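You operate a simulated robot arm through the tools that you are given. There is no shell and no other tool. Be economical: measure what you need, move in short steps, check, and stop when the job is done.

The job below is to be done with a simulated two-armed robot. You get a single attempt, and the scene is never put back.

Task
Take the module on the steel bench and put it away on the top of the dark bench. Take the tall carton on the steel bench and put it away on the top pallet. Take the green stopper and leave it on the dark mat. Open the stand drawer, take the grey stopper from the inside of the stand drawer and put it on the roof of the white cabinet, then shut the drawer. Fetch the grey block from the ledge behind the white cabinet and set it on the top of the lift table. Put the green pad on the steel bench away on the teal table. Put the white module from the steel bench on top of the green tin. Put three of the probes from the brown-topped red bench in the white tray behind the valves. The order is free. Set down upright: module, tall carton, green stopper, grey stopper, white module, probe.

The check looks at the end state, three seconds after you hand in, the way a careful person would. Anything else that was tipped, shoved, dropped, spilled or broken makes it a failure. A push-on lid holds only when it is set on centred and level and pressed home; a screw cap is set on level and turned clockwise until tight.

Robot
Two 7-joint arms with two-finger grippers on one trunk, on a base that drives. Base frame: it is fixed to the floor where the robot stands at the start and does not move with it; the origin is under the middle of the robot, x ahead of it, y to its left, z up; the surface under the hand at the start is at about z = 800. Lengths are in mm, angles in degrees, forces in N, time in s.
The left shoulder is at the start at [60, 123, 945], the right one opposite. With the tool pointing down near the work surface each hand reaches from about 360 to 800 mm from the robot's upright axis, wherever it stands, measured 20 degrees to its own side. Places, roughly: dark mat (21x25 cm) [-4880, -1280, 800]; green pad (7x10x4 cm) [2100, -100, 800]; green stopper (5x5x8 cm) [-2700, -4500, 700]; green tin (9x9x7 cm) [1000, 0, 800]; grey block (7x5x3 cm) [-3400, -4300, 700]; grey stopper (5x5x8 cm) [-2800, -4800, 600]; module [500, 0, 750]; probe [3500, -3250, 750]; roof of the white cabinet (18x24 cm) [-3140, -4340, 1140]; stand drawer [-2800, -4900, 600]; tall carton [1250, 0, 750]; teal table [-5100, 400, 800]; top of the dark bench [-200, 1600, 800]; top of the lift table [-3100, -6800, 500]; top pallet [-5000, -10800, 400]; white module [1500, 0, 750]; white tray behind the valves (83x16 cm) [1840, -4720, 500]. Payload 1.47 kg a hand.
The TCP of each hand is the grasp point between the finger pads, 16 mm short of the fingertips. In the tool frame z runs along the fingers and y along their closing line. Largest opening 87 mm; the body of the gripper starts 55 mm behind the TCP.
Orientation is told as [roll, pitch, yaw] about the base's x, y, z axes, in that order, counted from this pose: with the fingers straight down and closing along the base's y, the tool's x points along the base's -x, its y along +y and its z along -z.

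Tools
- The arms move only by the tool play_rows. It takes "left_targets", "right_targets" or both (then of equal length, played together; a hand with none holds still); each is a list of rows, each a list of 3 entries, a list of its own where there are three numbers: the shift along the tool's x, y, z in mm, then the turn, a rotation vector about the tool's x, y, z in rad, then the finger opening in mm, from 0 to 87. In form: [[[tx, ty, tz], [wx, wy, wz], gripper], ...]. A call has 1 to 8 rows; each row is the pose to reach, as a shift and turn from the pose commanded when the call began, along the tool's axes at that moment. Each row takes 0.2 s and may step no farther than 50 mm and 8.6 degrees from the row before; otherwise, or with a gripper value out of range, the whole call is refused. Where a pose cannot be reached the arm comes as near as it can. A force on the tool above 40 N (or 10 N above the force at the start of the call, whichever is more), or a blocked arm, ends the call early, and 0.2 s more pass. The fingers move at their own pace (about 153 mm/s each) and stop on an object; they squeeze with about 27 N. The grip force told is the motor's: it shows also when the fingers shut on nothing. Time passes only in rows, and 0.2 s behind the last, so rows that repeat a pose let the fingers close. The reply holds the time, the measured pose of the TCP, the force on the tool along the base axes, the opening and the grip force, in the units named above and with some noise, with the torque about the TCP (base axes, N m) and any sound that the robot's microphone picked up.
- Cameras (640 x 400 px; columns grow to the right, rows downward): "scene" is now at [89, -8.2, 1502]; the picture's right is [-0.10, -1.00, 0.00], its down [-0.75, 0.07, -0.66] and it looks along [0.66, -0.06, -0.75] (base axes); focal length 288 px, centre (320, 200). "left" rides on the left gripper at [73, -12, -90] in its tool frame; the picture's right is [0.16, 0.99, 0.00], its down [-0.72, 0.12, -0.68] and it looks along [-0.67, 0.11, 0.73] (tool axes); focal length 247 px, centre (320, 200). "right" rides on the right gripper at [73, 12, -90] in its tool frame; the picture's right is [-0.16, 0.99, 0.00], its down [-0.72, -0.12, -0.68] and it looks along [-0.67, -0.11, 0.73] (tool axes); focal length 247 px, centre (320, 200). There is no depth. A picture from a camera that has moved, and an enlarged one, comes with that camera's place and axes in the base frame and with its lens.
- get_image(camera): a new picture of that camera. It takes no simulated time.
- slide_trunk(by): slides the trunk up (or, below 0, down) by that many mm; the arms and the scene camera ride with it, the base frame stays. It gives what a move gives, with no picture.
- base_move(legs): drives the robot by 1 to 6 legs, each [ahead, left, turn to the left] in mm, mm and degrees, along the robot's own axes; the way and the turn of a leg run together, so that a leg with both is an arc; at most 1500 mm and 180 degrees a leg. The arms and the cameras ride along, it lands a little off, and it stops where it bumps. It gives what a move gives.
- aim_head(pan, tilt): turns the head with the scene camera to pan (to the left, within 120 degrees either way) and tilt (down, from -29 to 69), counted from straight ahead of the robot. It gives what a move gives.
- enlarge(camera, box): a new picture of the part [left, top, right, bottom] of that camera's present view, enlarged. It takes no simulated time.
- sign_off(): hands the job in; it is judged then, once.

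Go step by step. Nothing tells you exact positions but the pictures and the camera data: compare them with the known pose of the tool, close in by small moves and look again before you grip or let go. The budget is 546 turns and 338 pictures, counting those below and the enlarged ones. Unless the task says otherwise, let go and move clear before handing in, and close with one line.

The tools are called after ">>>" by a JSON object that holds its "op" and its "data". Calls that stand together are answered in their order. play_rows: Moves the arms, as the interface text tells. Its arguments: {"type":"object","properties":{"left_targets":{"type":"array","items":{"type":"array"}},"right_targets":{"type":"array","items":{"type":"array"}}},"required":[]} The other tools are called the same way: slide_trunk (by) slides the trunk up or down; base_move (legs) drives the base; aim_head (pan, tilt) turns the head that bears the scene camera; get_image (camera) takes a picture; enlarge (camera, box) takes an enlarged picture of a part of a camera's view; sign_off () hands the job in.

At the start:

```text
clock: 0.0
left_ee_pos: [520.6, 131.4, 1132.3]
left_ee_rot: [0.0, 0.0, 0.1]
left_force: [-0.3, 0.3, 0.3]
left_wrist_torque: [0.0, -0.02, -0.04]
left_width: 87.1
left_grip_force: 0.1
right_ee_pos: [420.8, -197.5, 1093.0]
right_ee_rot: [0.0, 0.0, 0.0]
right_force: [-0.1, -0.1, -0.1]
right_wrist_torque: [0.01, -0.01, -0.03]
right_width: 86.9
right_grip_force: 0.0
trunk travel left (down, up): [-100.0, 130.0]
robot x, y, heading: [-0.3, -1.4, -0.2]
head pan, tilt: [-5.6, 48.8]
```

scene: 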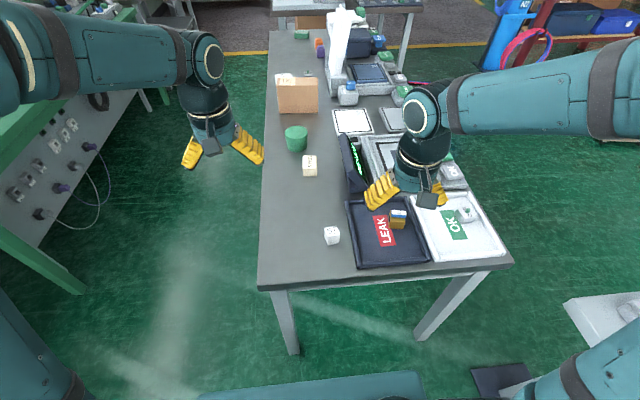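
right: 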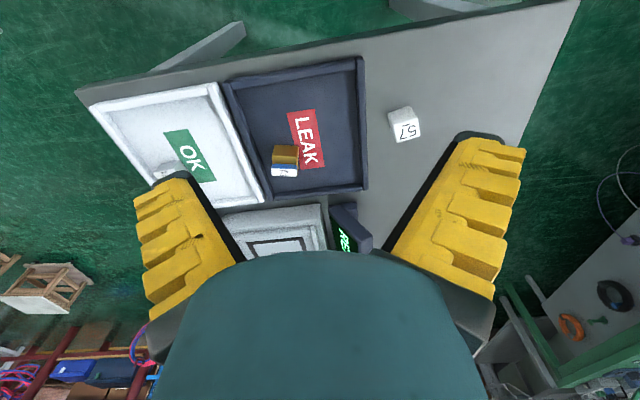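
left: 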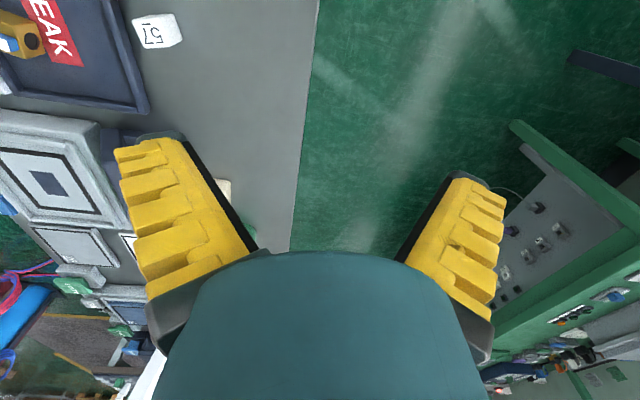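

The steel bench is ahead, with the small white blocks, the green tin and the brown carton on it. I'll enlarge the view to identify them.

>>> {"op": "enlarge", "data": {"camera": "scene", "box": [250, 20, 420, 126]}}

>>> {"op": "enlarge", "data": {"camera": "scene", "box": [250, 110, 520, 280]}}

```text
3.76 times, centred on (335, 73) of scene
camera zoom: at [89.0, -8.2, 1502.0], right [-0.1, -1.0, 0.0], down [-0.75, 0.07, -0.66], along [0.66, -0.06, -0.75], focal length 1082 px, centre (264, 678)
```

zoom: 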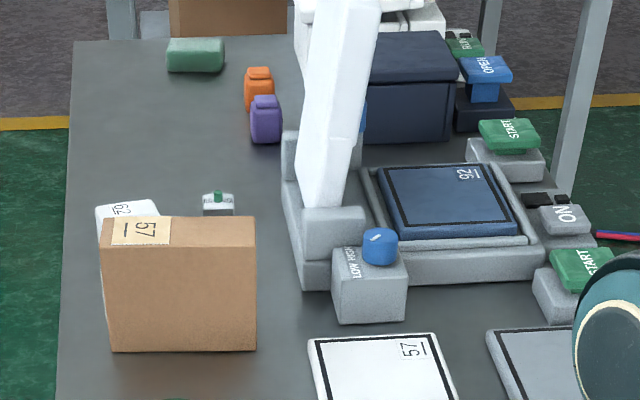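

```text
2.35 times, centred on (385, 195) of scene
camera zoom: at [89.0, -8.2, 1502.0], right [-0.1, -1.0, 0.0], down [-0.75, 0.07, -0.66], along [0.66, -0.06, -0.75], focal length 676 px, centre (167, 212)
```

zoom: 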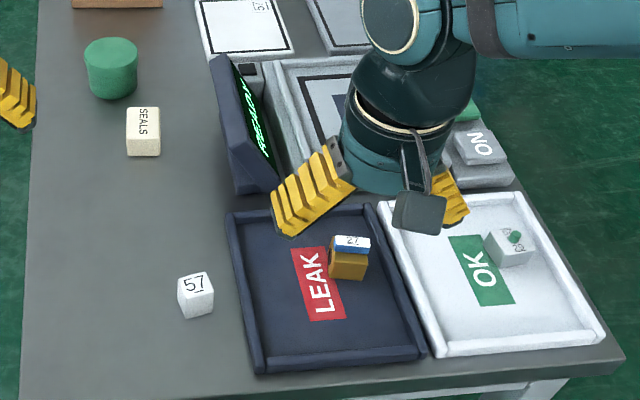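

The "57" cube, the module, is at about [545, -85, 820]. I'll bring the right hand above it and look again.

>>> {"op": "play_rows", "data": {"right_targets": [[[-25, 22, 26], [0, 0, 0], 80], [[-50, 45, 52], [0, 0, 0], 80], [[-75, 67, 78], [0, 0, 0], 80], [[-100, 90, 104], [0, 0, 0], 80], [[-124, 112, 130], [0, 0, 0], 80]]}}

>>> {"op": "get_image", "data": {"camera": "right"}}

>>> {"op": "get_image", "data": {"camera": "scene"}}

```text
clock: 1.2
left_ee_pos: [521.9, 131.9, 1132.8]
left_ee_rot: [0.0, 0.1, 0.0]
left_force: [-0.1, 0.4, 0.0]
left_wrist_torque: [-0.03, 0.02, 0.0]
left_width: 86.9
left_grip_force: 0.0
right_ee_pos: [547.9, -85.8, 961.9]
right_ee_rot: [-0.1, -0.1, 0.1]
right_force: [0.4, -0.3, -0.8]
right_wrist_torque: [0.0, 0.01, -0.03]
right_width: 81.7
right_grip_force: 0.7
trunk travel left (down, up): [-100.0, 130.0]
robot x, y, heading: [-2.2, -1.4, 0.0]
head pan, tilt: [-5.6, 48.8]
```

```text
332 pictures are left
camera right: at [476.3, -71.9, 1050.7], right [0.16, 0.99, 0.0], down [0.72, -0.12, 0.68], along [0.67, -0.11, -0.73], focal length 247 px, centre (320, 200)
```

right: 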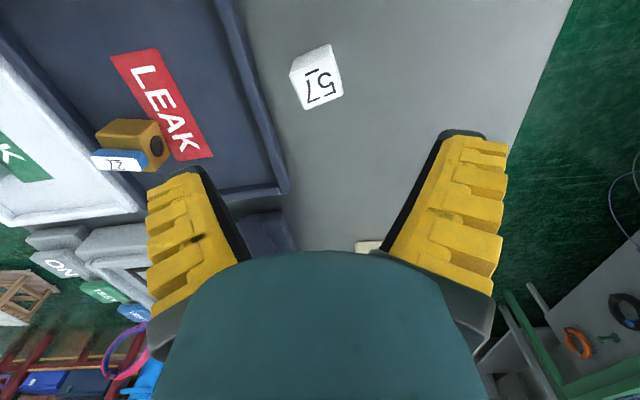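

```text
331 pictures are left
camera scene: at [90.2, -7.4, 1501.9], right [-0.1, -1.0, 0.0], down [-0.75, 0.07, -0.66], along [0.65, -0.06, -0.75], focal length 288 px, centre (320, 200)
```

scene: 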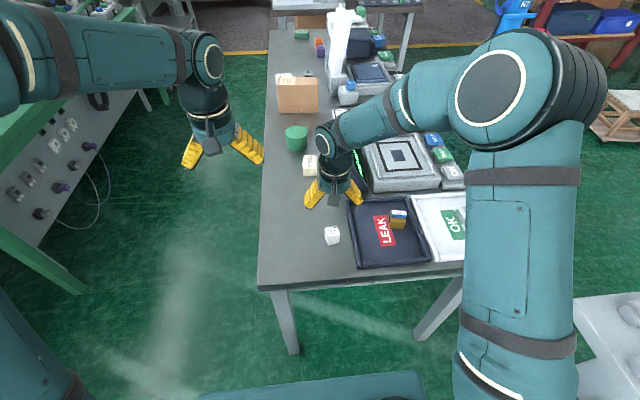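

The cube is almost directly under the right hand. I'll enlarge it to read its turn and size.

>>> {"op": "enlarge", "data": {"camera": "right", "box": [240, 20, 400, 120]}}

```text
4.00 times, centred on (320, 70) of right
camera zoom: at [476.3, -71.9, 1050.7], right [0.16, 0.99, 0.0], down [0.72, -0.12, 0.68], along [0.67, -0.11, -0.73], focal length 988 px, centre (320, 720)
```

zoom: 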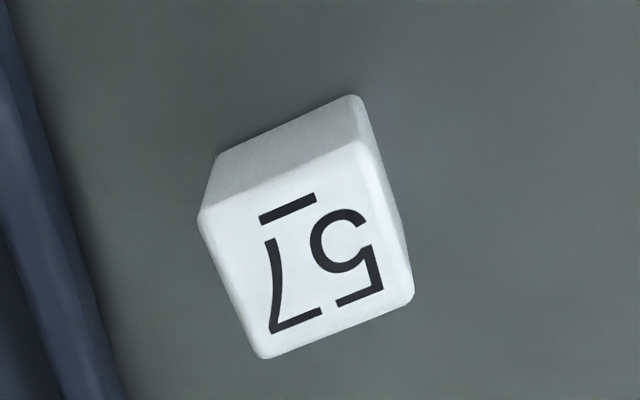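

The cube is about 35 mm, yawed about 12°, at [545, -85]. I'll turn the hand, go down and close.

>>> {"op": "play_rows", "data": {"right_targets": [[[2, 0, 30], [0, 0, -0.1], 75], [[3, 0, 65], [0, 0, -0.21], 75], [[3, 0, 105], [0, 0, -0.21], 75], [[3, 0, 139], [0, 0, -0.21], 75], [[3, 0, 139], [0, 0, -0.21], 75]]}}

>>> {"op": "get_image", "data": {"camera": "right"}}

```text
clock: 2.4
left_ee_pos: [517.4, 132.2, 1133.8]
left_ee_rot: [-0.1, 0.0, 0.0]
left_force: [0.0, -0.7, 0.8]
left_wrist_torque: [-0.01, -0.01, 0.01]
left_width: 86.7
left_grip_force: 0.1
right_ee_pos: [542.0, -82.5, 824.9]
right_ee_rot: [0.1, -0.3, 12.1]
right_force: [-3.1, 8.3, 31.5]
right_wrist_torque: [-1.82, -0.29, -0.23]
right_width: 90.8
right_grip_force: 8.0
trunk travel left (down, up): [-100.0, 130.0]
robot x, y, heading: [3.3, 0.5, -0.1]
head pan, tilt: [-5.6, 48.8]
```

```text
329 pictures are left
camera right: at [469.2, -86.4, 914.5], right [-0.05, 1.0, 0.0], down [0.73, 0.04, 0.68], along [0.68, 0.04, -0.73], focal length 247 px, centre (320, 200)
```

right: 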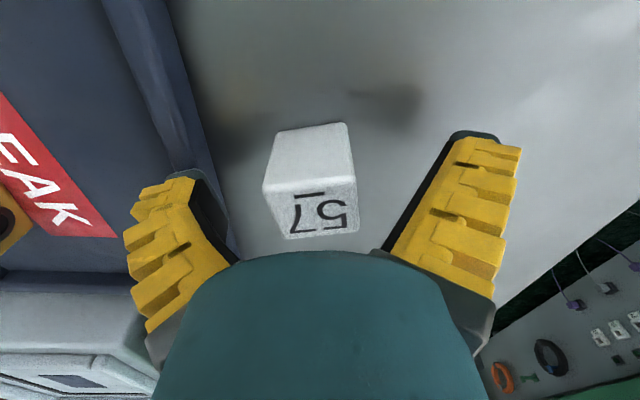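

The -y finger is pressing on the dark tray's rim. I'll back up, narrow the opening and come down again.

>>> {"op": "play_rows", "data": {"right_targets": [[[0, 0, -25], [0, 0, 0], 75], [[0, 0, -25], [0, 0, 0], 52], [[0, 0, -25], [0, 0, 0], 52]]}}

>>> {"op": "get_image", "data": {"camera": "right"}}

```text
clock: 3.2
left_ee_pos: [519.6, 131.1, 1133.0]
left_ee_rot: [0.0, 0.0, 0.0]
left_force: [0.2, -0.1, -0.8]
left_wrist_torque: [-0.02, -0.03, 0.04]
left_width: 87.0
left_grip_force: 0.1
right_ee_pos: [541.7, -86.1, 847.3]
right_ee_rot: [0.0, 0.0, 12.1]
right_force: [-0.1, -0.2, -0.3]
right_wrist_torque: [-0.01, -0.02, 0.01]
right_width: 57.3
right_grip_force: 3.9
trunk travel left (down, up): [-100.0, 130.0]
robot x, y, heading: [-0.1, -2.5, -0.1]
head pan, tilt: [-5.6, 48.8]
```

```text
328 pictures are left
camera right: at [470.1, -89.1, 936.5], right [-0.05, 1.0, 0.0], down [0.73, 0.04, 0.68], along [0.68, 0.03, -0.73], focal length 247 px, centre (320, 200)
```

right: 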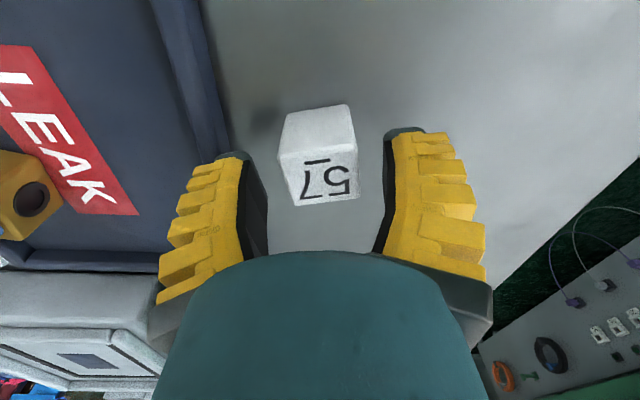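

>>> {"op": "play_rows", "data": {"right_targets": [[[0, 0, 13], [0, 0, 0], 52], [[0, 0, 25], [0, 0, 0], 52], [[0, 0, 25], [0, 0, 0], 20], [[0, 0, 25], [0, 0, 0], 20], [[0, 0, 25], [0, 0, 0], 20]]}}

```text
clock: 4.4
left_ee_pos: [519.7, 130.0, 1133.3]
left_ee_rot: [0.0, -0.1, 0.0]
left_force: [0.4, -0.2, -0.1]
left_wrist_torque: [0.0, 0.02, 0.03]
left_width: 87.0
left_grip_force: 0.0
right_ee_pos: [541.9, -85.6, 824.5]
right_ee_rot: [0.0, -0.1, 12.0]
right_force: [-2.1, -1.2, 8.7]
right_wrist_torque: [0.14, 0.0, 0.04]
right_width: 30.6
right_grip_force: 26.7
trunk travel left (down, up): [-100.0, 130.0]
robot x, y, heading: [2.4, 2.0, 0.2]
head pan, tilt: [-5.6, 48.8]
```

Gripped. Lifting, then turning the head left to find the dark bench.

>>> {"op": "play_rows", "data": {"right_targets": [[[0, 0, -40], [0, 0, 0], 20], [[0, 0, -85], [0, 0, 0], 20], [[0, 0, -130], [0, 0, 0], 20], [[0, 0, -170], [0, 0, 0], 20], [[40, 0, -190], [0, 0, 0], 20], [[80, 0, -200], [0, 0, 0], 20], [[120, 0, -210], [0, 0, 0], 20]]}}

>>> {"op": "aim_head", "data": {"pan": 85, "tilt": 25}}

>>> {"op": "get_image", "data": {"camera": "scene"}}

```text
clock: 6.0
left_ee_pos: [519.2, 130.8, 1133.2]
left_ee_rot: [0.0, -0.1, 0.0]
left_force: [-0.6, -0.8, -0.1]
left_wrist_torque: [0.0, 0.0, -0.02]
left_width: 87.3
left_grip_force: 0.1
right_ee_pos: [426.3, -111.7, 1033.4]
right_ee_rot: [0.1, -0.1, 12.0]
right_force: [0.0, 0.3, -0.7]
right_wrist_torque: [0.0, -0.04, 0.0]
right_width: 26.1
right_grip_force: 4.6
trunk travel left (down, up): [-100.0, 130.0]
robot x, y, heading: [-0.9, -0.5, -0.2]
head pan, tilt: [-5.6, 48.8]
```

```text
clock: 7.7
left_ee_pos: [520.3, 132.2, 1133.5]
left_ee_rot: [0.0, 0.1, 0.0]
left_force: [0.3, 0.9, 0.4]
left_wrist_torque: [0.0, 0.01, -0.01]
left_width: 87.2
left_grip_force: 0.0
right_ee_pos: [427.3, -111.7, 1033.0]
right_ee_rot: [0.0, 0.1, 12.0]
right_force: [-0.7, -0.1, -0.9]
right_wrist_torque: [0.0, -0.02, 0.01]
right_width: 26.3
right_grip_force: 5.1
trunk travel left (down, up): [-100.0, 130.0]
robot x, y, heading: [-0.3, -1.6, 0.1]
head pan, tilt: [85.0, 25.0]
```

```text
327 pictures are left
camera scene: at [19.4, 91.2, 1537.9], right [1.0, -0.09, 0.0], down [-0.04, -0.42, -0.91], along [0.08, 0.9, -0.42], focal length 288 px, centre (320, 200)
```

scene: 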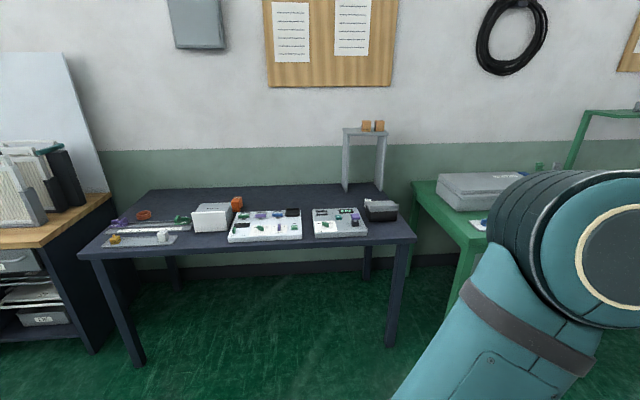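

The dark bench is visible on the left, but the grip reading dropped. I'll check the right hand.

>>> {"op": "get_image", "data": {"camera": "right"}}

```text
326 pictures are left
camera right: at [354.6, -113.6, 1122.2], right [-0.05, 1.0, 0.0], down [0.73, 0.04, 0.68], along [0.68, 0.04, -0.73], focal length 247 px, centre (320, 200)
```

right: 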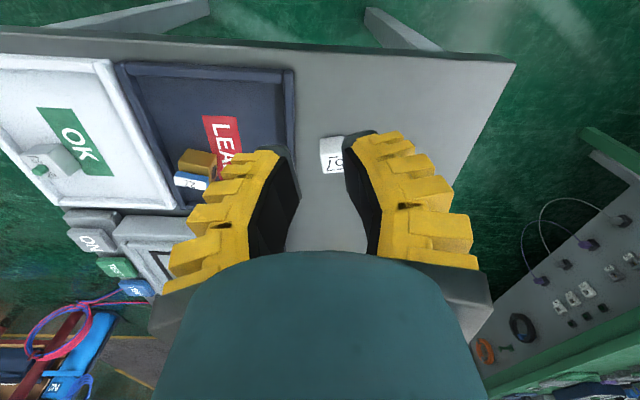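

The cube stayed on the bench, probably because the tray rim spoiled the grip. I'll go back above it with a narrower opening and check the alignment.

>>> {"op": "play_rows", "data": {"right_targets": [[[-40, 0, 45], [0, 0, 0], 43], [[-80, 0, 90], [0, 0, 0], 43], [[-119, 0, 130], [0, 0, 0], 43], [[-122, 0, 165], [0, 0, 0], 43], [[-122, 0, 165], [0, 0, 0], 43]]}}

>>> {"op": "enlarge", "data": {"camera": "right", "box": [180, 50, 500, 250]}}

```text
refused: row 1 steps farther than a row can; nothing moved
```

```text
2.00 times, centred on (340, 150) of right
camera zoom: at [354.6, -113.6, 1122.2], right [-0.05, 1.0, 0.0], down [0.73, 0.04, 0.68], along [0.68, 0.04, -0.73], focal length 494 px, centre (280, 300)
```

zoom: 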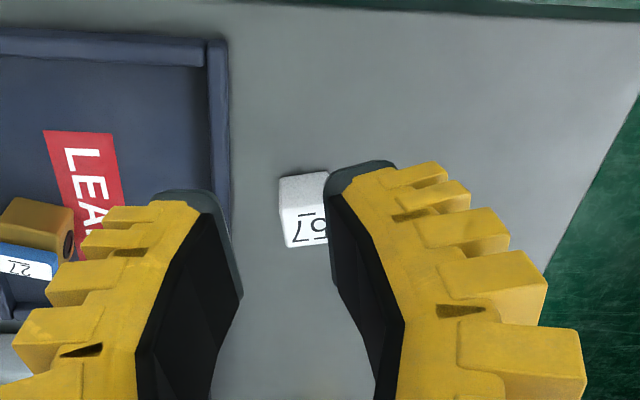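

>>> {"op": "play_rows", "data": {"right_targets": [[[-30, 0, 35], [0, 0, 0], 43], [[-60, 0, 70], [0, 0, 0], 43], [[-90, 0, 105], [0, 0, 0], 43], [[-119, 0, 135], [0, 0, 0], 43], [[-122, 0, 165], [0, 0, 0], 43], [[-122, 0, 165], [0, 0, 0], 43]]}}

>>> {"op": "enlarge", "data": {"camera": "right", "box": [180, 50, 500, 250]}}

```text
clock: 9.1
left_ee_pos: [520.1, 131.7, 1133.4]
left_ee_rot: [0.0, 0.0, 0.0]
left_force: [0.1, -0.2, -0.2]
left_wrist_torque: [0.01, 0.01, -0.01]
left_width: 87.0
left_grip_force: 0.0
right_ee_pos: [544.5, -85.2, 868.8]
right_ee_rot: [0.0, 0.1, 12.1]
right_force: [0.2, -0.4, -0.4]
right_wrist_torque: [-0.01, 0.0, -0.03]
right_width: 48.5
right_grip_force: 3.6
trunk travel left (down, up): [-100.0, 130.0]
robot x, y, heading: [0.3, -1.1, 0.0]
head pan, tilt: [85.0, 25.0]
```

```text
2.00 times, centred on (340, 150) of right
camera zoom: at [471.7, -87.0, 958.4], right [-0.05, 1.0, 0.0], down [0.73, 0.04, 0.68], along [0.68, 0.04, -0.73], focal length 494 px, centre (280, 300)
```

zoom: 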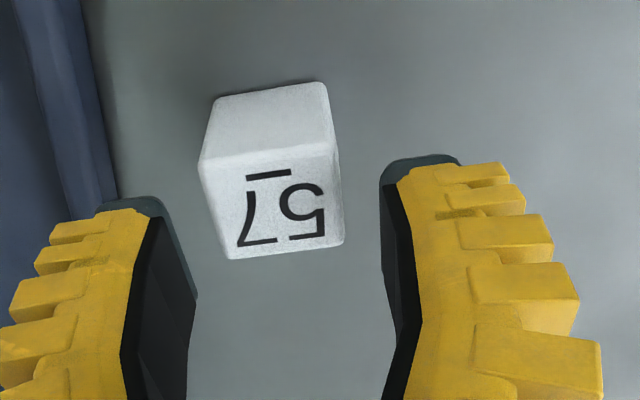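

>>> {"op": "play_rows", "data": {"right_targets": [[[-5, 0, 20], [0, 0, 0], 43], [[-5, 0, 38], [0, 0, 0], 43], [[-5, 0, 46], [0, 0, 0], 43], [[-5, 0, 52], [0, 0, 0], 43], [[-5, 0, 52], [0, 0, 0], 43]]}}

>>> {"op": "get_image", "data": {"camera": "right"}}

```text
clock: 10.2
left_ee_pos: [519.6, 130.9, 1133.2]
left_ee_rot: [0.0, -0.1, -0.1]
left_force: [-0.1, 0.5, -0.1]
left_wrist_torque: [-0.02, -0.02, 0.04]
left_width: 86.8
left_grip_force: 0.1
right_ee_pos: [548.2, -84.8, 818.3]
right_ee_rot: [-0.1, 0.0, 12.1]
right_force: [0.1, -0.7, 0.4]
right_wrist_torque: [0.0, 0.03, 0.03]
right_width: 48.8
right_grip_force: 3.8
trunk travel left (down, up): [-100.0, 130.0]
robot x, y, heading: [3.0, -3.3, -0.1]
head pan, tilt: [85.0, 25.0]
```

```text
323 pictures are left
camera right: at [475.7, -86.9, 906.7], right [-0.05, 1.0, 0.0], down [0.73, 0.04, 0.68], along [0.68, 0.03, -0.73], focal length 247 px, centre (320, 200)
```

right: 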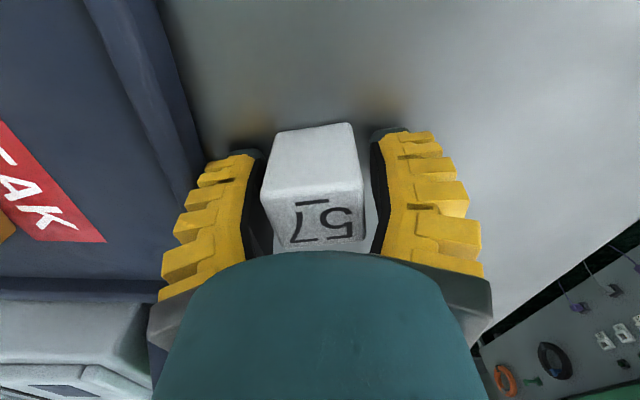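

>>> {"op": "play_rows", "data": {"right_targets": [[[0, 0, 5], [0, 0, 0], 43], [[0, 0, 5], [0, 0, 0], 10], [[0, 0, 5], [0, 0, 0], 0], [[0, 0, 5], [0, 0, 0], 0], [[0, 0, 5], [0, 0, 0], 0]]}}

>>> {"op": "play_rows", "data": {"right_targets": [[[0, 0, -20], [0, 0, 0], 0], [[0, 0, -50], [0, 0, 0], 0]]}}

>>> {"op": "get_image", "data": {"camera": "right"}}

```text
clock: 11.1
left_ee_pos: [518.0, 130.1, 1134.3]
left_ee_rot: [0.0, -0.1, -0.1]
left_force: [-0.1, 0.5, -0.4]
left_wrist_torque: [0.01, 0.0, 0.0]
left_width: 86.9
left_grip_force: 0.1
right_ee_pos: [549.4, -83.3, 817.0]
right_ee_rot: [-0.1, -0.5, 12.2]
right_force: [-7.3, -2.2, 21.0]
right_wrist_torque: [-0.11, 0.27, -0.03]
right_width: 29.0
right_grip_force: 27.6
trunk travel left (down, up): [-100.0, 130.0]
robot x, y, heading: [-2.3, -2.5, -0.1]
head pan, tilt: [85.0, 25.0]
stopped in row 4 (right hand): the force on the tool passed its limit at 41 N (the readings are from after the stop); the commanded pose is now the measured one
```

```text
clock: 11.7
left_ee_pos: [521.2, 129.9, 1133.6]
left_ee_rot: [0.0, 0.0, 0.0]
left_force: [-0.2, -0.1, 0.6]
left_wrist_torque: [-0.01, 0.02, 0.02]
left_width: 87.1
left_grip_force: 0.0
right_ee_pos: [550.1, -83.1, 863.5]
right_ee_rot: [0.0, -0.3, 12.2]
right_force: [-0.3, -0.9, -0.9]
right_wrist_torque: [0.01, 0.0, -0.02]
right_width: 29.0
right_grip_force: 26.9
trunk travel left (down, up): [-100.0, 130.0]
robot x, y, heading: [-1.2, 1.1, -0.0]
head pan, tilt: [85.0, 25.0]
```

```text
322 pictures are left
camera right: at [477.1, -86.2, 952.5], right [-0.05, 1.0, 0.0], down [0.73, 0.04, 0.68], along [0.68, 0.04, -0.73], focal length 247 px, centre (320, 200)
```

right: 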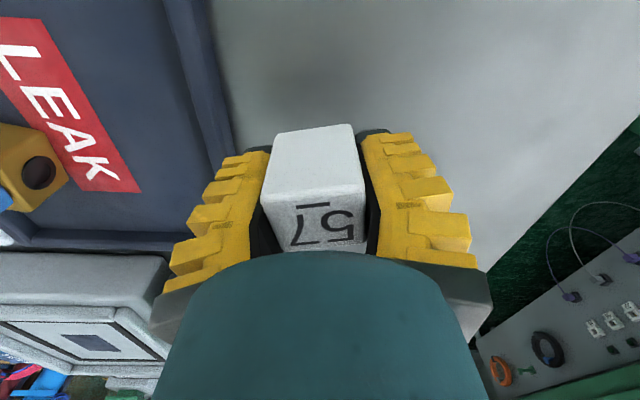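

The module is held now. I'll raise it, and enlarge the dark bench to choose a clear spot.

>>> {"op": "play_rows", "data": {"right_targets": [[[0, 0, -45], [0, 0, 0], 0], [[0, 0, -90], [0, 0, 0], 0], [[0, 0, -130], [0, 0, 0], 0], [[45, 0, -150], [0, 0, 0], 0], [[90, 0, -170], [0, 0, 0], 0], [[130, 0, -180], [0, 0, 0], 0]]}}

>>> {"op": "enlarge", "data": {"camera": "scene", "box": [170, 150, 426, 310]}}

>>> {"op": "aim_head", "data": {"pan": 110, "tilt": 40}}

>>> {"op": "get_image", "data": {"camera": "scene"}}

```text
clock: 13.1
left_ee_pos: [518.9, 129.7, 1134.5]
left_ee_rot: [-0.1, 0.1, 0.0]
left_force: [-0.4, -0.4, -0.1]
left_wrist_torque: [0.02, 0.0, 0.02]
left_width: 87.0
left_grip_force: 0.1
right_ee_pos: [422.0, -112.6, 1044.2]
right_ee_rot: [0.1, -0.3, 12.0]
right_force: [-0.7, -0.1, -0.5]
right_wrist_torque: [0.02, -0.04, 0.03]
right_width: 28.9
right_grip_force: 26.9
trunk travel left (down, up): [-100.0, 130.0]
robot x, y, heading: [-2.4, -3.3, -0.1]
head pan, tilt: [85.0, 25.0]
```

```text
2.50 times, centred on (298, 230) of scene
camera zoom: at [18.1, 90.5, 1538.0], right [1.0, -0.09, 0.0], down [-0.04, -0.42, -0.91], along [0.08, 0.9, -0.42], focal length 719 px, centre (375, 125)
```

zoom: 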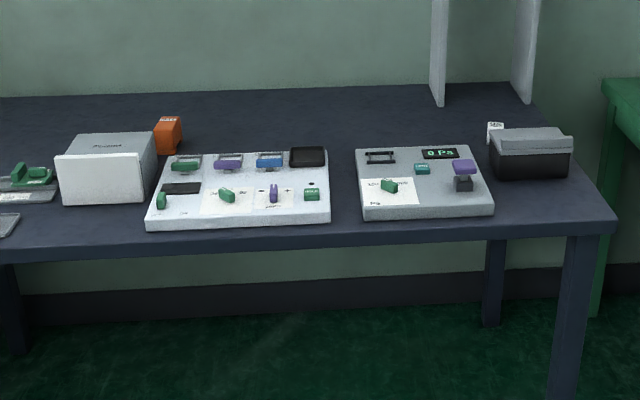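

```text
clock: 14.0
left_ee_pos: [520.0, 131.5, 1134.7]
left_ee_rot: [0.0, 0.0, 0.0]
left_force: [0.6, 0.7, -0.6]
left_wrist_torque: [0.0, 0.0, 0.0]
left_width: 87.3
left_grip_force: 0.1
right_ee_pos: [422.8, -112.7, 1044.1]
right_ee_rot: [0.0, -0.3, 12.0]
right_force: [0.6, 0.6, -0.7]
right_wrist_torque: [0.0, -0.04, 0.03]
right_width: 29.1
right_grip_force: 27.6
trunk travel left (down, up): [-100.0, 130.0]
robot x, y, heading: [2.2, -0.5, -0.1]
head pan, tilt: [110.0, 40.0]
```

```text
320 pictures are left
camera scene: at [-17.7, 79.3, 1514.7], right [0.94, 0.34, 0.0], down [0.22, -0.6, -0.77], along [-0.26, 0.72, -0.64], focal length 288 px, centre (320, 200)
```

scene: 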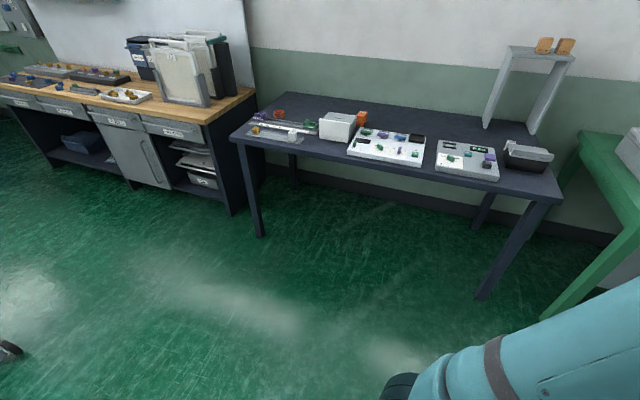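

There's a clear patch at about [460, 1290] on the dark bench, in front of the small black printer. I'll turn left and drive there.

>>> {"op": "base_move", "data": {"legs": [[0, 0, 90], [600, 0, 0], [150, -250, 0]]}}

>>> {"op": "aim_head", "data": {"pan": -15, "tilt": 50}}

>>> {"op": "get_image", "data": {"camera": "scene"}}

```text
clock: 23.6
left_ee_pos: [133.0, 1268.6, 1133.7]
left_ee_rot: [0.2, 0.0, 89.4]
left_force: [-1.0, 1.1, -0.1]
left_wrist_torque: [0.0, 0.01, -0.01]
left_width: 87.2
left_grip_force: 0.1
right_ee_pos: [374.6, 1168.5, 1043.6]
right_ee_rot: [0.1, -0.3, 101.5]
right_force: [-0.3, -0.1, 0.4]
right_wrist_torque: [-0.01, 0.01, -0.02]
right_width: 29.0
right_grip_force: 27.1
trunk travel left (down, up): [-100.0, 130.0]
robot x, y, heading: [257.8, 747.2, 89.6]
head pan, tilt: [110.0, 40.0]
```

```text
clock: 25.6
left_ee_pos: [132.2, 1268.8, 1133.0]
left_ee_rot: [0.0, 0.0, 89.3]
left_force: [-1.0, 0.7, -0.2]
left_wrist_torque: [-0.01, 0.01, -0.03]
left_width: 86.8
left_grip_force: 0.2
right_ee_pos: [374.5, 1167.9, 1045.0]
right_ee_rot: [0.0, -0.3, 101.4]
right_force: [0.3, -0.1, -1.1]
right_wrist_torque: [0.02, 0.0, -0.02]
right_width: 28.8
right_grip_force: 27.0
trunk travel left (down, up): [-100.0, 130.0]
robot x, y, heading: [256.8, 751.7, 89.4]
head pan, tilt: [-15.0, 50.0]
```

```text
319 pictures are left
camera scene: at [280.1, 830.8, 1500.5], right [0.96, -0.27, 0.0], down [-0.21, -0.74, -0.64], along [0.17, 0.62, -0.77], focal length 288 px, centre (320, 200)
```

scene: 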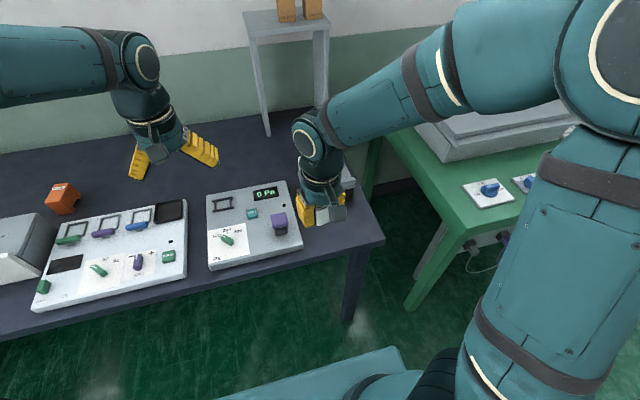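

I'll carry the module over the patch and lower it part-way, then check.

>>> {"op": "play_rows", "data": {"right_targets": [[[-33, -34, 0], [0, 0, 0], 0], [[-66, -68, 0], [0, 0, 0], 0], [[-98, -102, 20], [0, 0, 0], 0], [[-98, -102, 65], [0, 0, 0], 0], [[-98, -102, 110], [0, 0, 0], 0], [[-98, -102, 155], [0, 0, 0], 0]]}}

>>> {"op": "get_image", "data": {"camera": "right"}}

>>> {"op": "get_image", "data": {"camera": "scene"}}

```text
refused: row 3 steps farther than a row can; nothing moved
```

```text
318 pictures are left
camera right: at [378.5, 1095.3, 1133.2], right [-1.0, -0.04, 0.0], down [-0.03, 0.73, 0.68], along [-0.03, 0.68, -0.73], focal length 247 px, centre (320, 200)
```

right: 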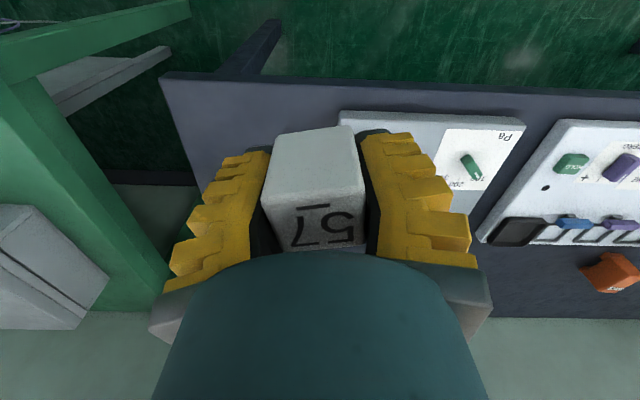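

```text
317 pictures are left
camera scene: at [280.1, 830.8, 1500.5], right [0.96, -0.27, 0.0], down [-0.21, -0.74, -0.64], along [0.17, 0.62, -0.77], focal length 288 px, centre (320, 200)
```

scene: 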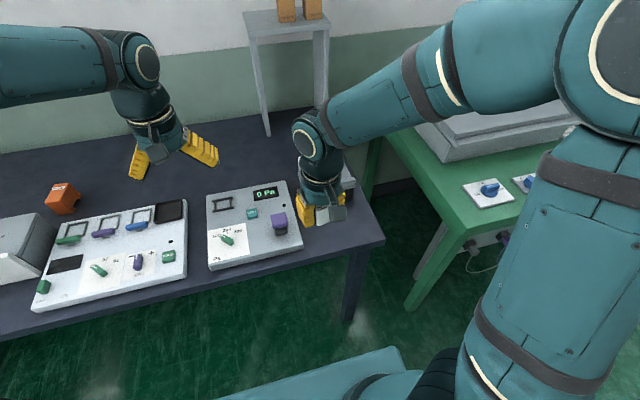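

>>> {"op": "play_rows", "data": {"right_targets": [[[-33, -34, 0], [0, 0, 0], 0], [[-66, -68, 0], [0, 0, 0], 0], [[-98, -102, 0], [0, 0, 0], 0], [[-98, -102, 45], [0, 0, 0], 0], [[-98, -102, 90], [0, 0, 0], 0], [[-98, -102, 135], [0, 0, 0], 0], [[-98, -102, 160], [0, 0, 0], 0]]}}

>>> {"op": "get_image", "data": {"camera": "right"}}

>>> {"op": "get_image", "data": {"camera": "scene"}}

```text
clock: 27.2
left_ee_pos: [133.2, 1269.9, 1133.6]
left_ee_rot: [0.0, -0.1, 89.3]
left_force: [-0.5, 0.5, 0.2]
left_wrist_torque: [0.01, 0.02, -0.04]
left_width: 86.9
left_grip_force: 0.2
right_ee_pos: [454.8, 1285.1, 884.4]
right_ee_rot: [-0.1, -0.4, 101.4]
right_force: [-0.2, 0.0, -0.5]
right_wrist_torque: [0.03, 0.02, -0.01]
right_width: 28.5
right_grip_force: 27.6
trunk travel left (down, up): [-100.0, 130.0]
robot x, y, heading: [260.0, 747.8, 89.4]
head pan, tilt: [-15.0, 50.0]
```

```text
316 pictures are left
camera right: at [459.9, 1212.3, 973.6], right [-1.0, -0.04, 0.0], down [-0.03, 0.73, 0.68], along [-0.03, 0.68, -0.73], focal length 247 px, centre (320, 200)
```

right: 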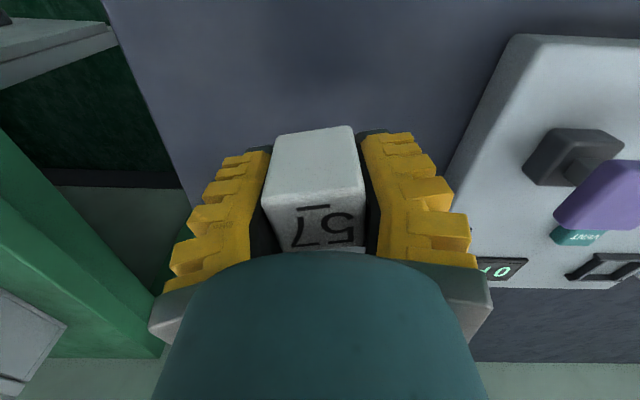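

```text
315 pictures are left
camera scene: at [280.2, 831.0, 1500.4], right [0.96, -0.27, 0.0], down [-0.21, -0.74, -0.64], along [0.17, 0.62, -0.77], focal length 288 px, centre (320, 200)
```

scene: 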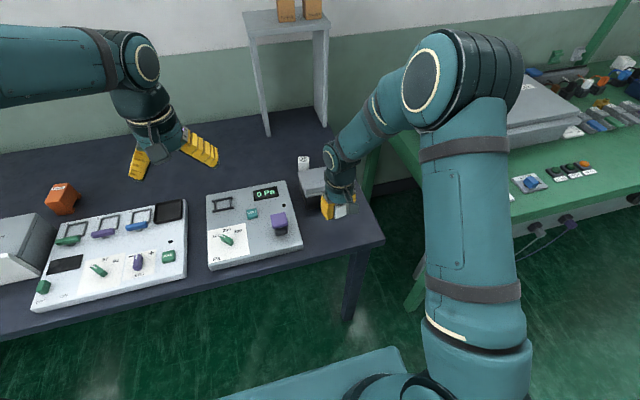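

>>> {"op": "play_rows", "data": {"right_targets": [[[0, 0, 40], [0, 0, 0], 0], [[0, 0, 57], [0, 0, 0], 0], [[0, 0, 61], [0, 0, 0], 0], [[0, 0, 64], [0, 0, 0], 0]]}}

```text
clock: 28.2
left_ee_pos: [131.6, 1269.3, 1133.1]
left_ee_rot: [0.0, 0.0, 89.4]
left_force: [-0.4, -0.2, -0.5]
left_wrist_torque: [0.01, 0.02, -0.05]
left_width: 87.0
left_grip_force: 0.0
right_ee_pos: [454.2, 1286.4, 820.4]
right_ee_rot: [0.0, -0.3, 101.4]
right_force: [0.0, 0.6, -0.9]
right_wrist_torque: [0.0, 0.01, -0.02]
right_width: 29.1
right_grip_force: 27.3
trunk travel left (down, up): [-100.0, 130.0]
robot x, y, heading: [258.2, 742.5, 89.3]
head pan, tilt: [-15.0, 50.0]
```

>>> {"op": "play_rows", "data": {"right_targets": [[[0, 0, 3], [0, 0, 0], 0], [[0, 0, 5], [0, 0, 0], 0], [[0, 0, 6], [0, 0, 0], 0]]}}

```text
clock: 29.0
left_ee_pos: [133.1, 1267.6, 1133.9]
left_ee_rot: [-0.1, -0.2, 89.3]
left_force: [-0.1, 0.1, 0.7]
left_wrist_torque: [-0.01, -0.01, 0.01]
left_width: 87.3
left_grip_force: 0.1
right_ee_pos: [453.6, 1284.7, 816.9]
right_ee_rot: [0.0, -0.5, 101.5]
right_force: [-0.7, -3.6, 15.3]
right_wrist_torque: [-0.11, -0.07, -0.03]
right_width: 29.0
right_grip_force: 27.1
trunk travel left (down, up): [-100.0, 130.0]
robot x, y, heading: [258.5, 744.7, 89.6]
head pan, tilt: [-15.0, 50.0]
```

It's in contact, so I release and rise.

>>> {"op": "play_rows", "data": {"right_targets": [[[0, 0, -1], [0, 0, 0], 50], [[0, 0, -1], [0, 0, 0], 55], [[0, 0, -1], [0, 0, 0], 55], [[0, 0, -30], [0, 0, 0], 55], [[0, 0, -70], [0, 0, 0], 55], [[0, 0, -110], [0, 0, 0], 55]]}}

>>> {"op": "get_image", "data": {"camera": "right"}}

```text
clock: 30.4
left_ee_pos: [132.3, 1267.5, 1133.8]
left_ee_rot: [0.0, 0.0, 89.4]
left_force: [0.0, -0.5, 0.2]
left_wrist_torque: [0.0, 0.02, 0.03]
left_width: 87.2
left_grip_force: 0.1
right_ee_pos: [455.7, 1285.3, 925.1]
right_ee_rot: [0.0, -0.4, 101.4]
right_force: [0.3, -0.3, 0.1]
right_wrist_torque: [-0.01, -0.01, 0.0]
right_width: 59.9
right_grip_force: 3.5
trunk travel left (down, up): [-100.0, 130.0]
robot x, y, heading: [255.0, 746.9, 89.2]
head pan, tilt: [-15.0, 50.0]
```

```text
314 pictures are left
camera right: at [459.5, 1213.5, 1013.6], right [-1.0, -0.04, 0.0], down [-0.03, 0.73, 0.68], along [-0.03, 0.68, -0.73], focal length 247 px, centre (320, 200)
```

right: 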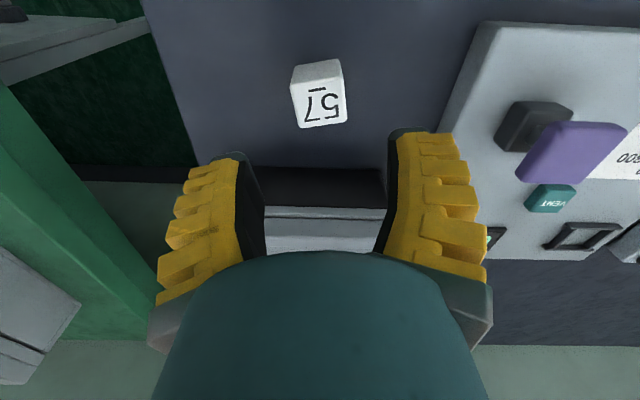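

The module stands on the dark bench. Next I'll look along the corridor between the steel bench and the green bench.

>>> {"op": "play_rows", "data": {"right_targets": [[[0, 0, -45], [0, 0, 0], 80], [[0, 0, -90], [0, 0, 0], 80], [[45, 0, -110], [0, 0, 0], 80], [[90, 10, -120], [0, 0, 0], 80], [[135, 20, -120], [0, 0, 0.1], 80], [[160, 30, -120], [0, 0, 0.21], 80]]}}

>>> {"op": "aim_head", "data": {"pan": -95, "tilt": 35}}

>>> {"op": "get_image", "data": {"camera": "scene"}}

```text
clock: 31.8
left_ee_pos: [133.2, 1269.6, 1133.1]
left_ee_rot: [0.1, 0.0, 89.4]
left_force: [0.3, -0.5, 1.0]
left_wrist_torque: [0.01, -0.03, 0.0]
left_width: 86.9
left_grip_force: 0.1
right_ee_pos: [455.7, 1122.8, 1043.5]
right_ee_rot: [0.1, -0.3, 89.4]
right_force: [-1.4, 0.1, 0.2]
right_wrist_torque: [-0.02, -0.02, -0.02]
right_width: 81.5
right_grip_force: 1.0
trunk travel left (down, up): [-100.0, 130.0]
robot x, y, heading: [259.0, 748.1, 89.5]
head pan, tilt: [-15.0, 50.0]
```

```text
clock: 33.3
left_ee_pos: [130.7, 1269.0, 1134.0]
left_ee_rot: [0.0, 0.0, 89.4]
left_force: [-0.3, 0.2, 0.5]
left_wrist_torque: [-0.01, 0.01, 0.0]
left_width: 87.0
left_grip_force: 0.0
right_ee_pos: [455.6, 1124.0, 1043.7]
right_ee_rot: [0.0, -0.4, 89.4]
right_force: [-0.1, 0.6, -0.2]
right_wrist_torque: [0.01, 0.0, -0.02]
right_width: 81.9
right_grip_force: 0.7
trunk travel left (down, up): [-100.0, 130.0]
robot x, y, heading: [260.1, 747.1, 89.6]
head pan, tilt: [-95.0, 35.0]
```

```text
313 pictures are left
camera scene: at [347.0, 748.0, 1522.2], right [-0.1, -1.0, 0.0], down [-0.57, 0.06, -0.82], along [0.82, -0.08, -0.57], focal length 288 px, centre (320, 200)
```

scene: 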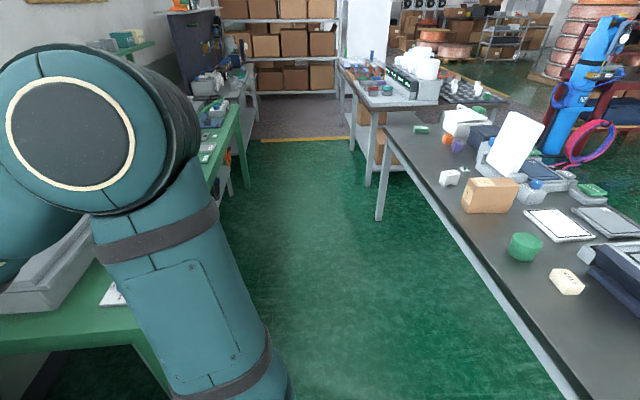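

The corridor is wide enough. I'll drive in facing the steel bench, at about [1250, 620].

>>> {"op": "base_move", "data": {"legs": [[0, 0, 90], [0, 0, 90], [60, 990, 0], [65, 0, 0]]}}

>>> {"op": "aim_head", "data": {"pan": 15, "tilt": 50}}

>>> {"op": "get_image", "data": {"camera": "scene"}}

```text
clock: 50.4
left_ee_pos: [1329.8, 44.9, 1132.8]
left_ee_rot: [0.0, 0.1, -93.0]
left_force: [0.7, -0.5, -0.9]
left_wrist_torque: [0.01, -0.01, 0.02]
left_width: 87.2
left_grip_force: 0.0
right_ee_pos: [1011.9, 202.9, 1043.7]
right_ee_rot: [0.0, -0.2, -92.9]
right_force: [0.5, -0.1, -0.6]
right_wrist_torque: [0.03, 0.05, -0.03]
right_width: 81.6
right_grip_force: 1.3
trunk travel left (down, up): [-100.0, 130.0]
robot x, y, heading: [1224.7, 570.8, -93.0]
head pan, tilt: [-95.0, 35.0]
```

```text
clock: 52.2
left_ee_pos: [1329.6, 45.7, 1133.2]
left_ee_rot: [0.1, 0.0, -93.0]
left_force: [1.0, 0.2, 0.1]
left_wrist_torque: [0.05, 0.02, 0.01]
left_width: 87.3
left_grip_force: 0.2
right_ee_pos: [1011.9, 205.3, 1043.9]
right_ee_rot: [0.1, -0.4, -93.0]
right_force: [0.4, -0.3, -0.5]
right_wrist_torque: [-0.01, 0.03, -0.03]
right_width: 81.7
right_grip_force: 1.3
trunk travel left (down, up): [-100.0, 130.0]
robot x, y, heading: [1223.7, 575.2, -93.0]
head pan, tilt: [15.0, 50.0]
```

```text
312 pictures are left
camera scene: at [1242.6, 486.3, 1500.5], right [-0.98, -0.21, 0.0], down [-0.16, 0.75, -0.64], along [0.13, -0.63, -0.77], focal length 288 px, centre (320, 200)
```

scene: 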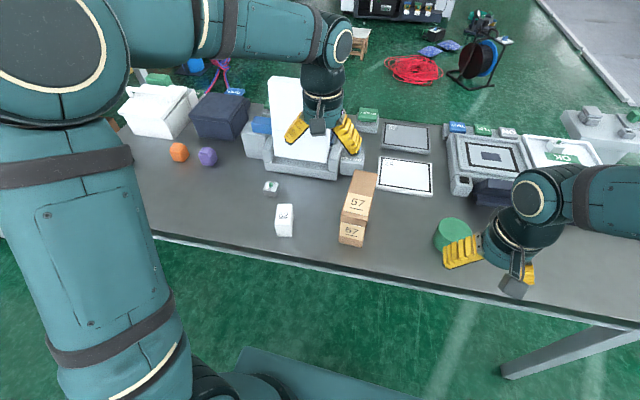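

The white module is at about (285, 220), with the carton beside it. I'll zoom in.

>>> {"op": "enlarge", "data": {"camera": "scene", "box": [240, 150, 400, 250]}}

>>> {"op": "get_image", "data": {"camera": "left"}}

```text
4.00 times, centred on (320, 200) of scene
camera zoom: at [1242.6, 486.3, 1500.5], right [-0.98, -0.21, 0.0], down [-0.16, 0.75, -0.64], along [0.13, -0.63, -0.77], focal length 1150 px, centre (320, 200)
```

zoom: 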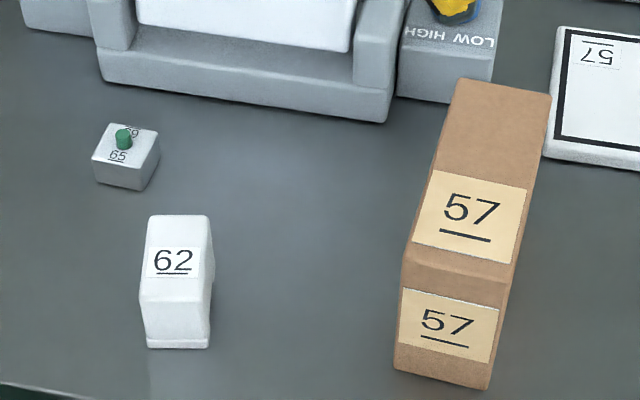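

```text
310 pictures are left
camera left: at [1321.8, 118.8, 1223.1], right [0.99, 0.11, 0.0], down [0.08, -0.73, 0.68], along [0.07, -0.68, -0.73], focal length 247 px, centre (320, 200)
```

left: 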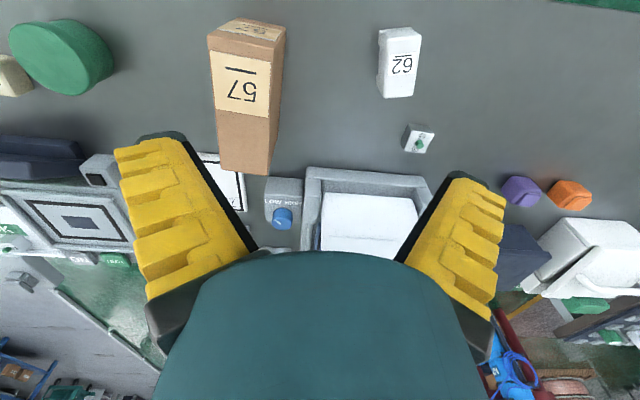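

The white module's top is at about [1433, 43, 880]. I'll bring the left hand above it.

>>> {"op": "play_rows", "data": {"left_targets": [[[2, 35, 0], [0, 0, 0], 75], [[3, 70, 0], [0, 0, 0], 75], [[3, 103, 10], [0, 0, 0], 75], [[3, 103, 55], [0, 0, 0], 75], [[3, 103, 100], [0, 0, 0], 75], [[3, 103, 145], [0, 0, 0], 75], [[3, 103, 175], [0, 0, 0], 75]]}}

>>> {"op": "get_image", "data": {"camera": "left"}}

>>> {"op": "get_image", "data": {"camera": "scene"}}

```text
clock: 53.9
left_ee_pos: [1433.5, 43.8, 958.4]
left_ee_rot: [-0.1, 0.0, -93.0]
left_force: [-1.3, 0.3, 0.7]
left_wrist_torque: [0.0, 0.02, -0.03]
left_width: 77.7
left_grip_force: 1.8
right_ee_pos: [1012.6, 204.6, 1043.2]
right_ee_rot: [0.1, -0.3, -93.1]
right_force: [0.7, 0.4, 0.2]
right_wrist_torque: [-0.01, 0.01, 0.01]
right_width: 81.6
right_grip_force: 1.2
trunk travel left (down, up): [-100.0, 130.0]
robot x, y, heading: [1225.5, 574.5, -92.7]
head pan, tilt: [15.0, 50.0]
```

```text
309 pictures are left
camera left: at [1426.8, 115.9, 1047.6], right [0.99, 0.11, 0.0], down [0.08, -0.73, 0.68], along [0.07, -0.68, -0.73], focal length 247 px, centre (320, 200)
```

left: 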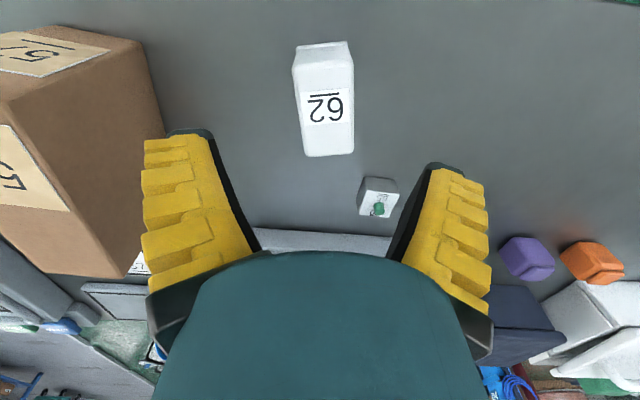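

```text
308 pictures are left
camera scene: at [1242.8, 485.9, 1500.4], right [-0.98, -0.21, 0.0], down [-0.16, 0.75, -0.64], along [0.13, -0.63, -0.77], focal length 288 px, centre (320, 200)
```

scene: 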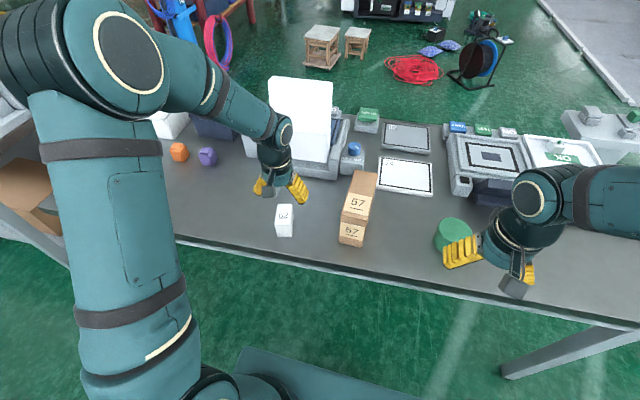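

>>> {"op": "enlarge", "data": {"camera": "left", "box": [240, 20, 400, 180]}}

```text
2.50 times, centred on (320, 100) of left
camera zoom: at [1426.8, 115.9, 1047.6], right [0.99, 0.11, 0.0], down [0.08, -0.73, 0.68], along [0.07, -0.68, -0.73], focal length 617 px, centre (320, 450)
```

zoom: 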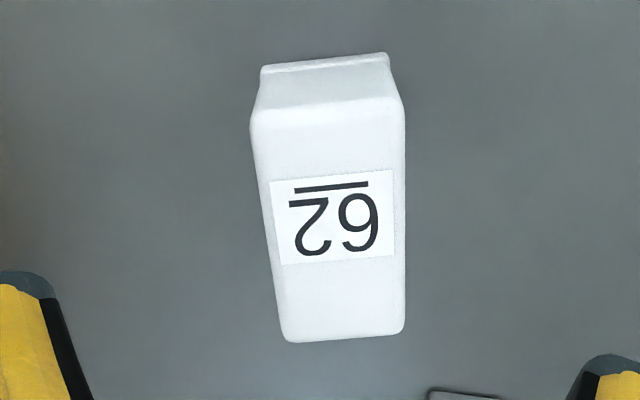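

The module is about 38x66 mm with its top near z = 875, yawed about 11° from the hand. I'll turn, descend and grip.

>>> {"op": "play_rows", "data": {"left_targets": [[[-3, 5, 20], [0, 0, -0.125], 72], [[-4, 6, 50], [0, 0, -0.244], 72], [[-4, 6, 90], [0, 0, -0.244], 72], [[-4, 6, 117], [0, 0, -0.244], 72], [[-4, 6, 117], [0, 0, -0.244], 72]]}}

>>> {"op": "get_image", "data": {"camera": "left"}}

```text
clock: 55.0
left_ee_pos: [1438.7, 39.7, 839.8]
left_ee_rot: [0.0, 0.0, -79.0]
left_force: [0.3, 0.2, -0.4]
left_wrist_torque: [0.0, 0.0, -0.01]
left_width: 75.2
left_grip_force: 2.5
right_ee_pos: [1012.7, 204.5, 1043.0]
right_ee_rot: [0.1, -0.3, -93.0]
right_force: [0.2, -0.4, 0.7]
right_wrist_torque: [0.0, 0.0, -0.01]
right_width: 81.9
right_grip_force: 1.2
trunk travel left (down, up): [-100.0, 130.0]
robot x, y, heading: [1226.7, 568.5, -92.9]
head pan, tilt: [15.0, 50.0]
```

```text
306 pictures are left
camera left: at [1414.1, 107.6, 929.8], right [0.94, 0.34, 0.0], down [0.25, -0.69, 0.68], along [0.23, -0.64, -0.73], focal length 247 px, centre (320, 200)
```

left: 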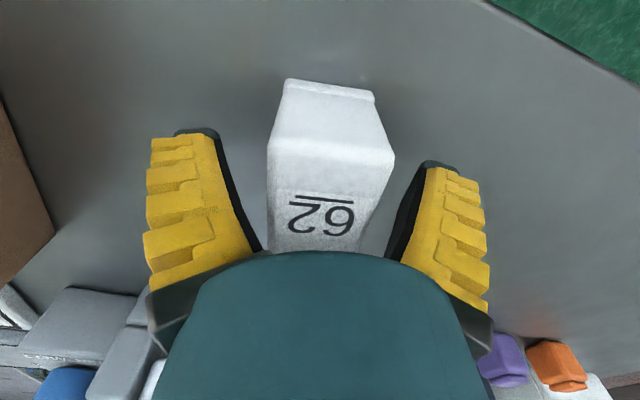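

>>> {"op": "play_rows", "data": {"left_targets": [[[0, 0, 0], [0, 0, 0], 30], [[0, 0, 0], [0, 0, 0], 0], [[0, 0, 0], [0, 0, 0], 0], [[0, 0, 0], [0, 0, 0], 0], [[0, 0, -40], [0, 0, 0], 0], [[0, 0, -80], [0, 0, 0], 0], [[0, 0, -120], [0, 0, 0], 0]]}}

>>> {"op": "get_image", "data": {"camera": "left"}}

>>> {"op": "get_image", "data": {"camera": "scene"}}

```text
clock: 56.6
left_ee_pos: [1438.2, 39.3, 960.2]
left_ee_rot: [0.0, 0.0, -79.0]
left_force: [-0.3, -0.1, -1.5]
left_wrist_torque: [-0.01, -0.01, 0.01]
left_width: 41.2
left_grip_force: 26.9
right_ee_pos: [1011.9, 206.1, 1045.2]
right_ee_rot: [0.2, -0.3, -93.0]
right_force: [-0.6, -0.5, -0.4]
right_wrist_torque: [0.01, -0.02, 0.01]
right_width: 81.6
right_grip_force: 1.1
trunk travel left (down, up): [-100.0, 130.0]
robot x, y, heading: [1226.4, 573.3, -93.0]
head pan, tilt: [15.0, 50.0]
```

```text
305 pictures are left
camera left: at [1413.8, 108.5, 1051.8], right [0.94, 0.34, 0.0], down [0.25, -0.69, 0.68], along [0.23, -0.64, -0.73], focal length 247 px, centre (320, 200)
```

left: 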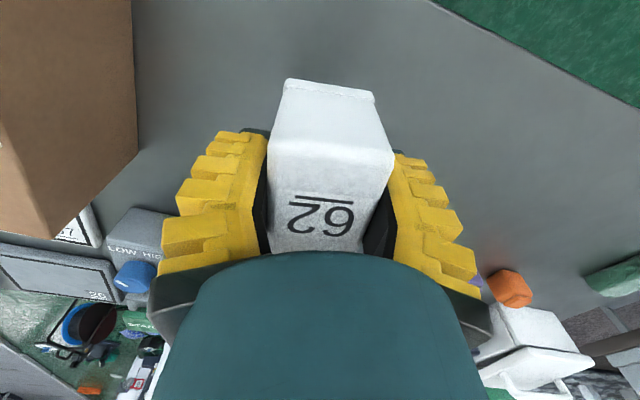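

```text
304 pictures are left
camera scene: at [1242.5, 487.3, 1500.5], right [-0.98, -0.21, 0.0], down [-0.16, 0.75, -0.64], along [0.13, -0.63, -0.77], focal length 288 px, centre (320, 200)
```

scene: 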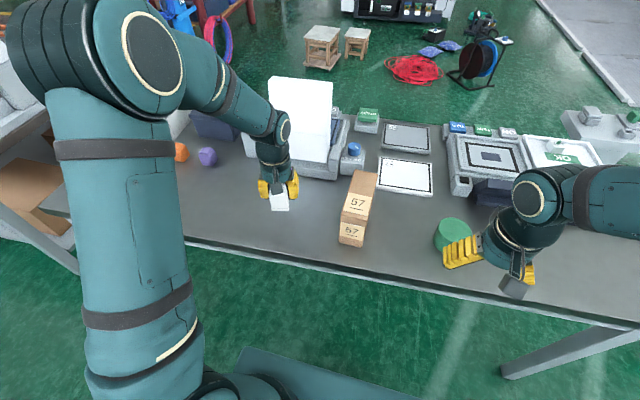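

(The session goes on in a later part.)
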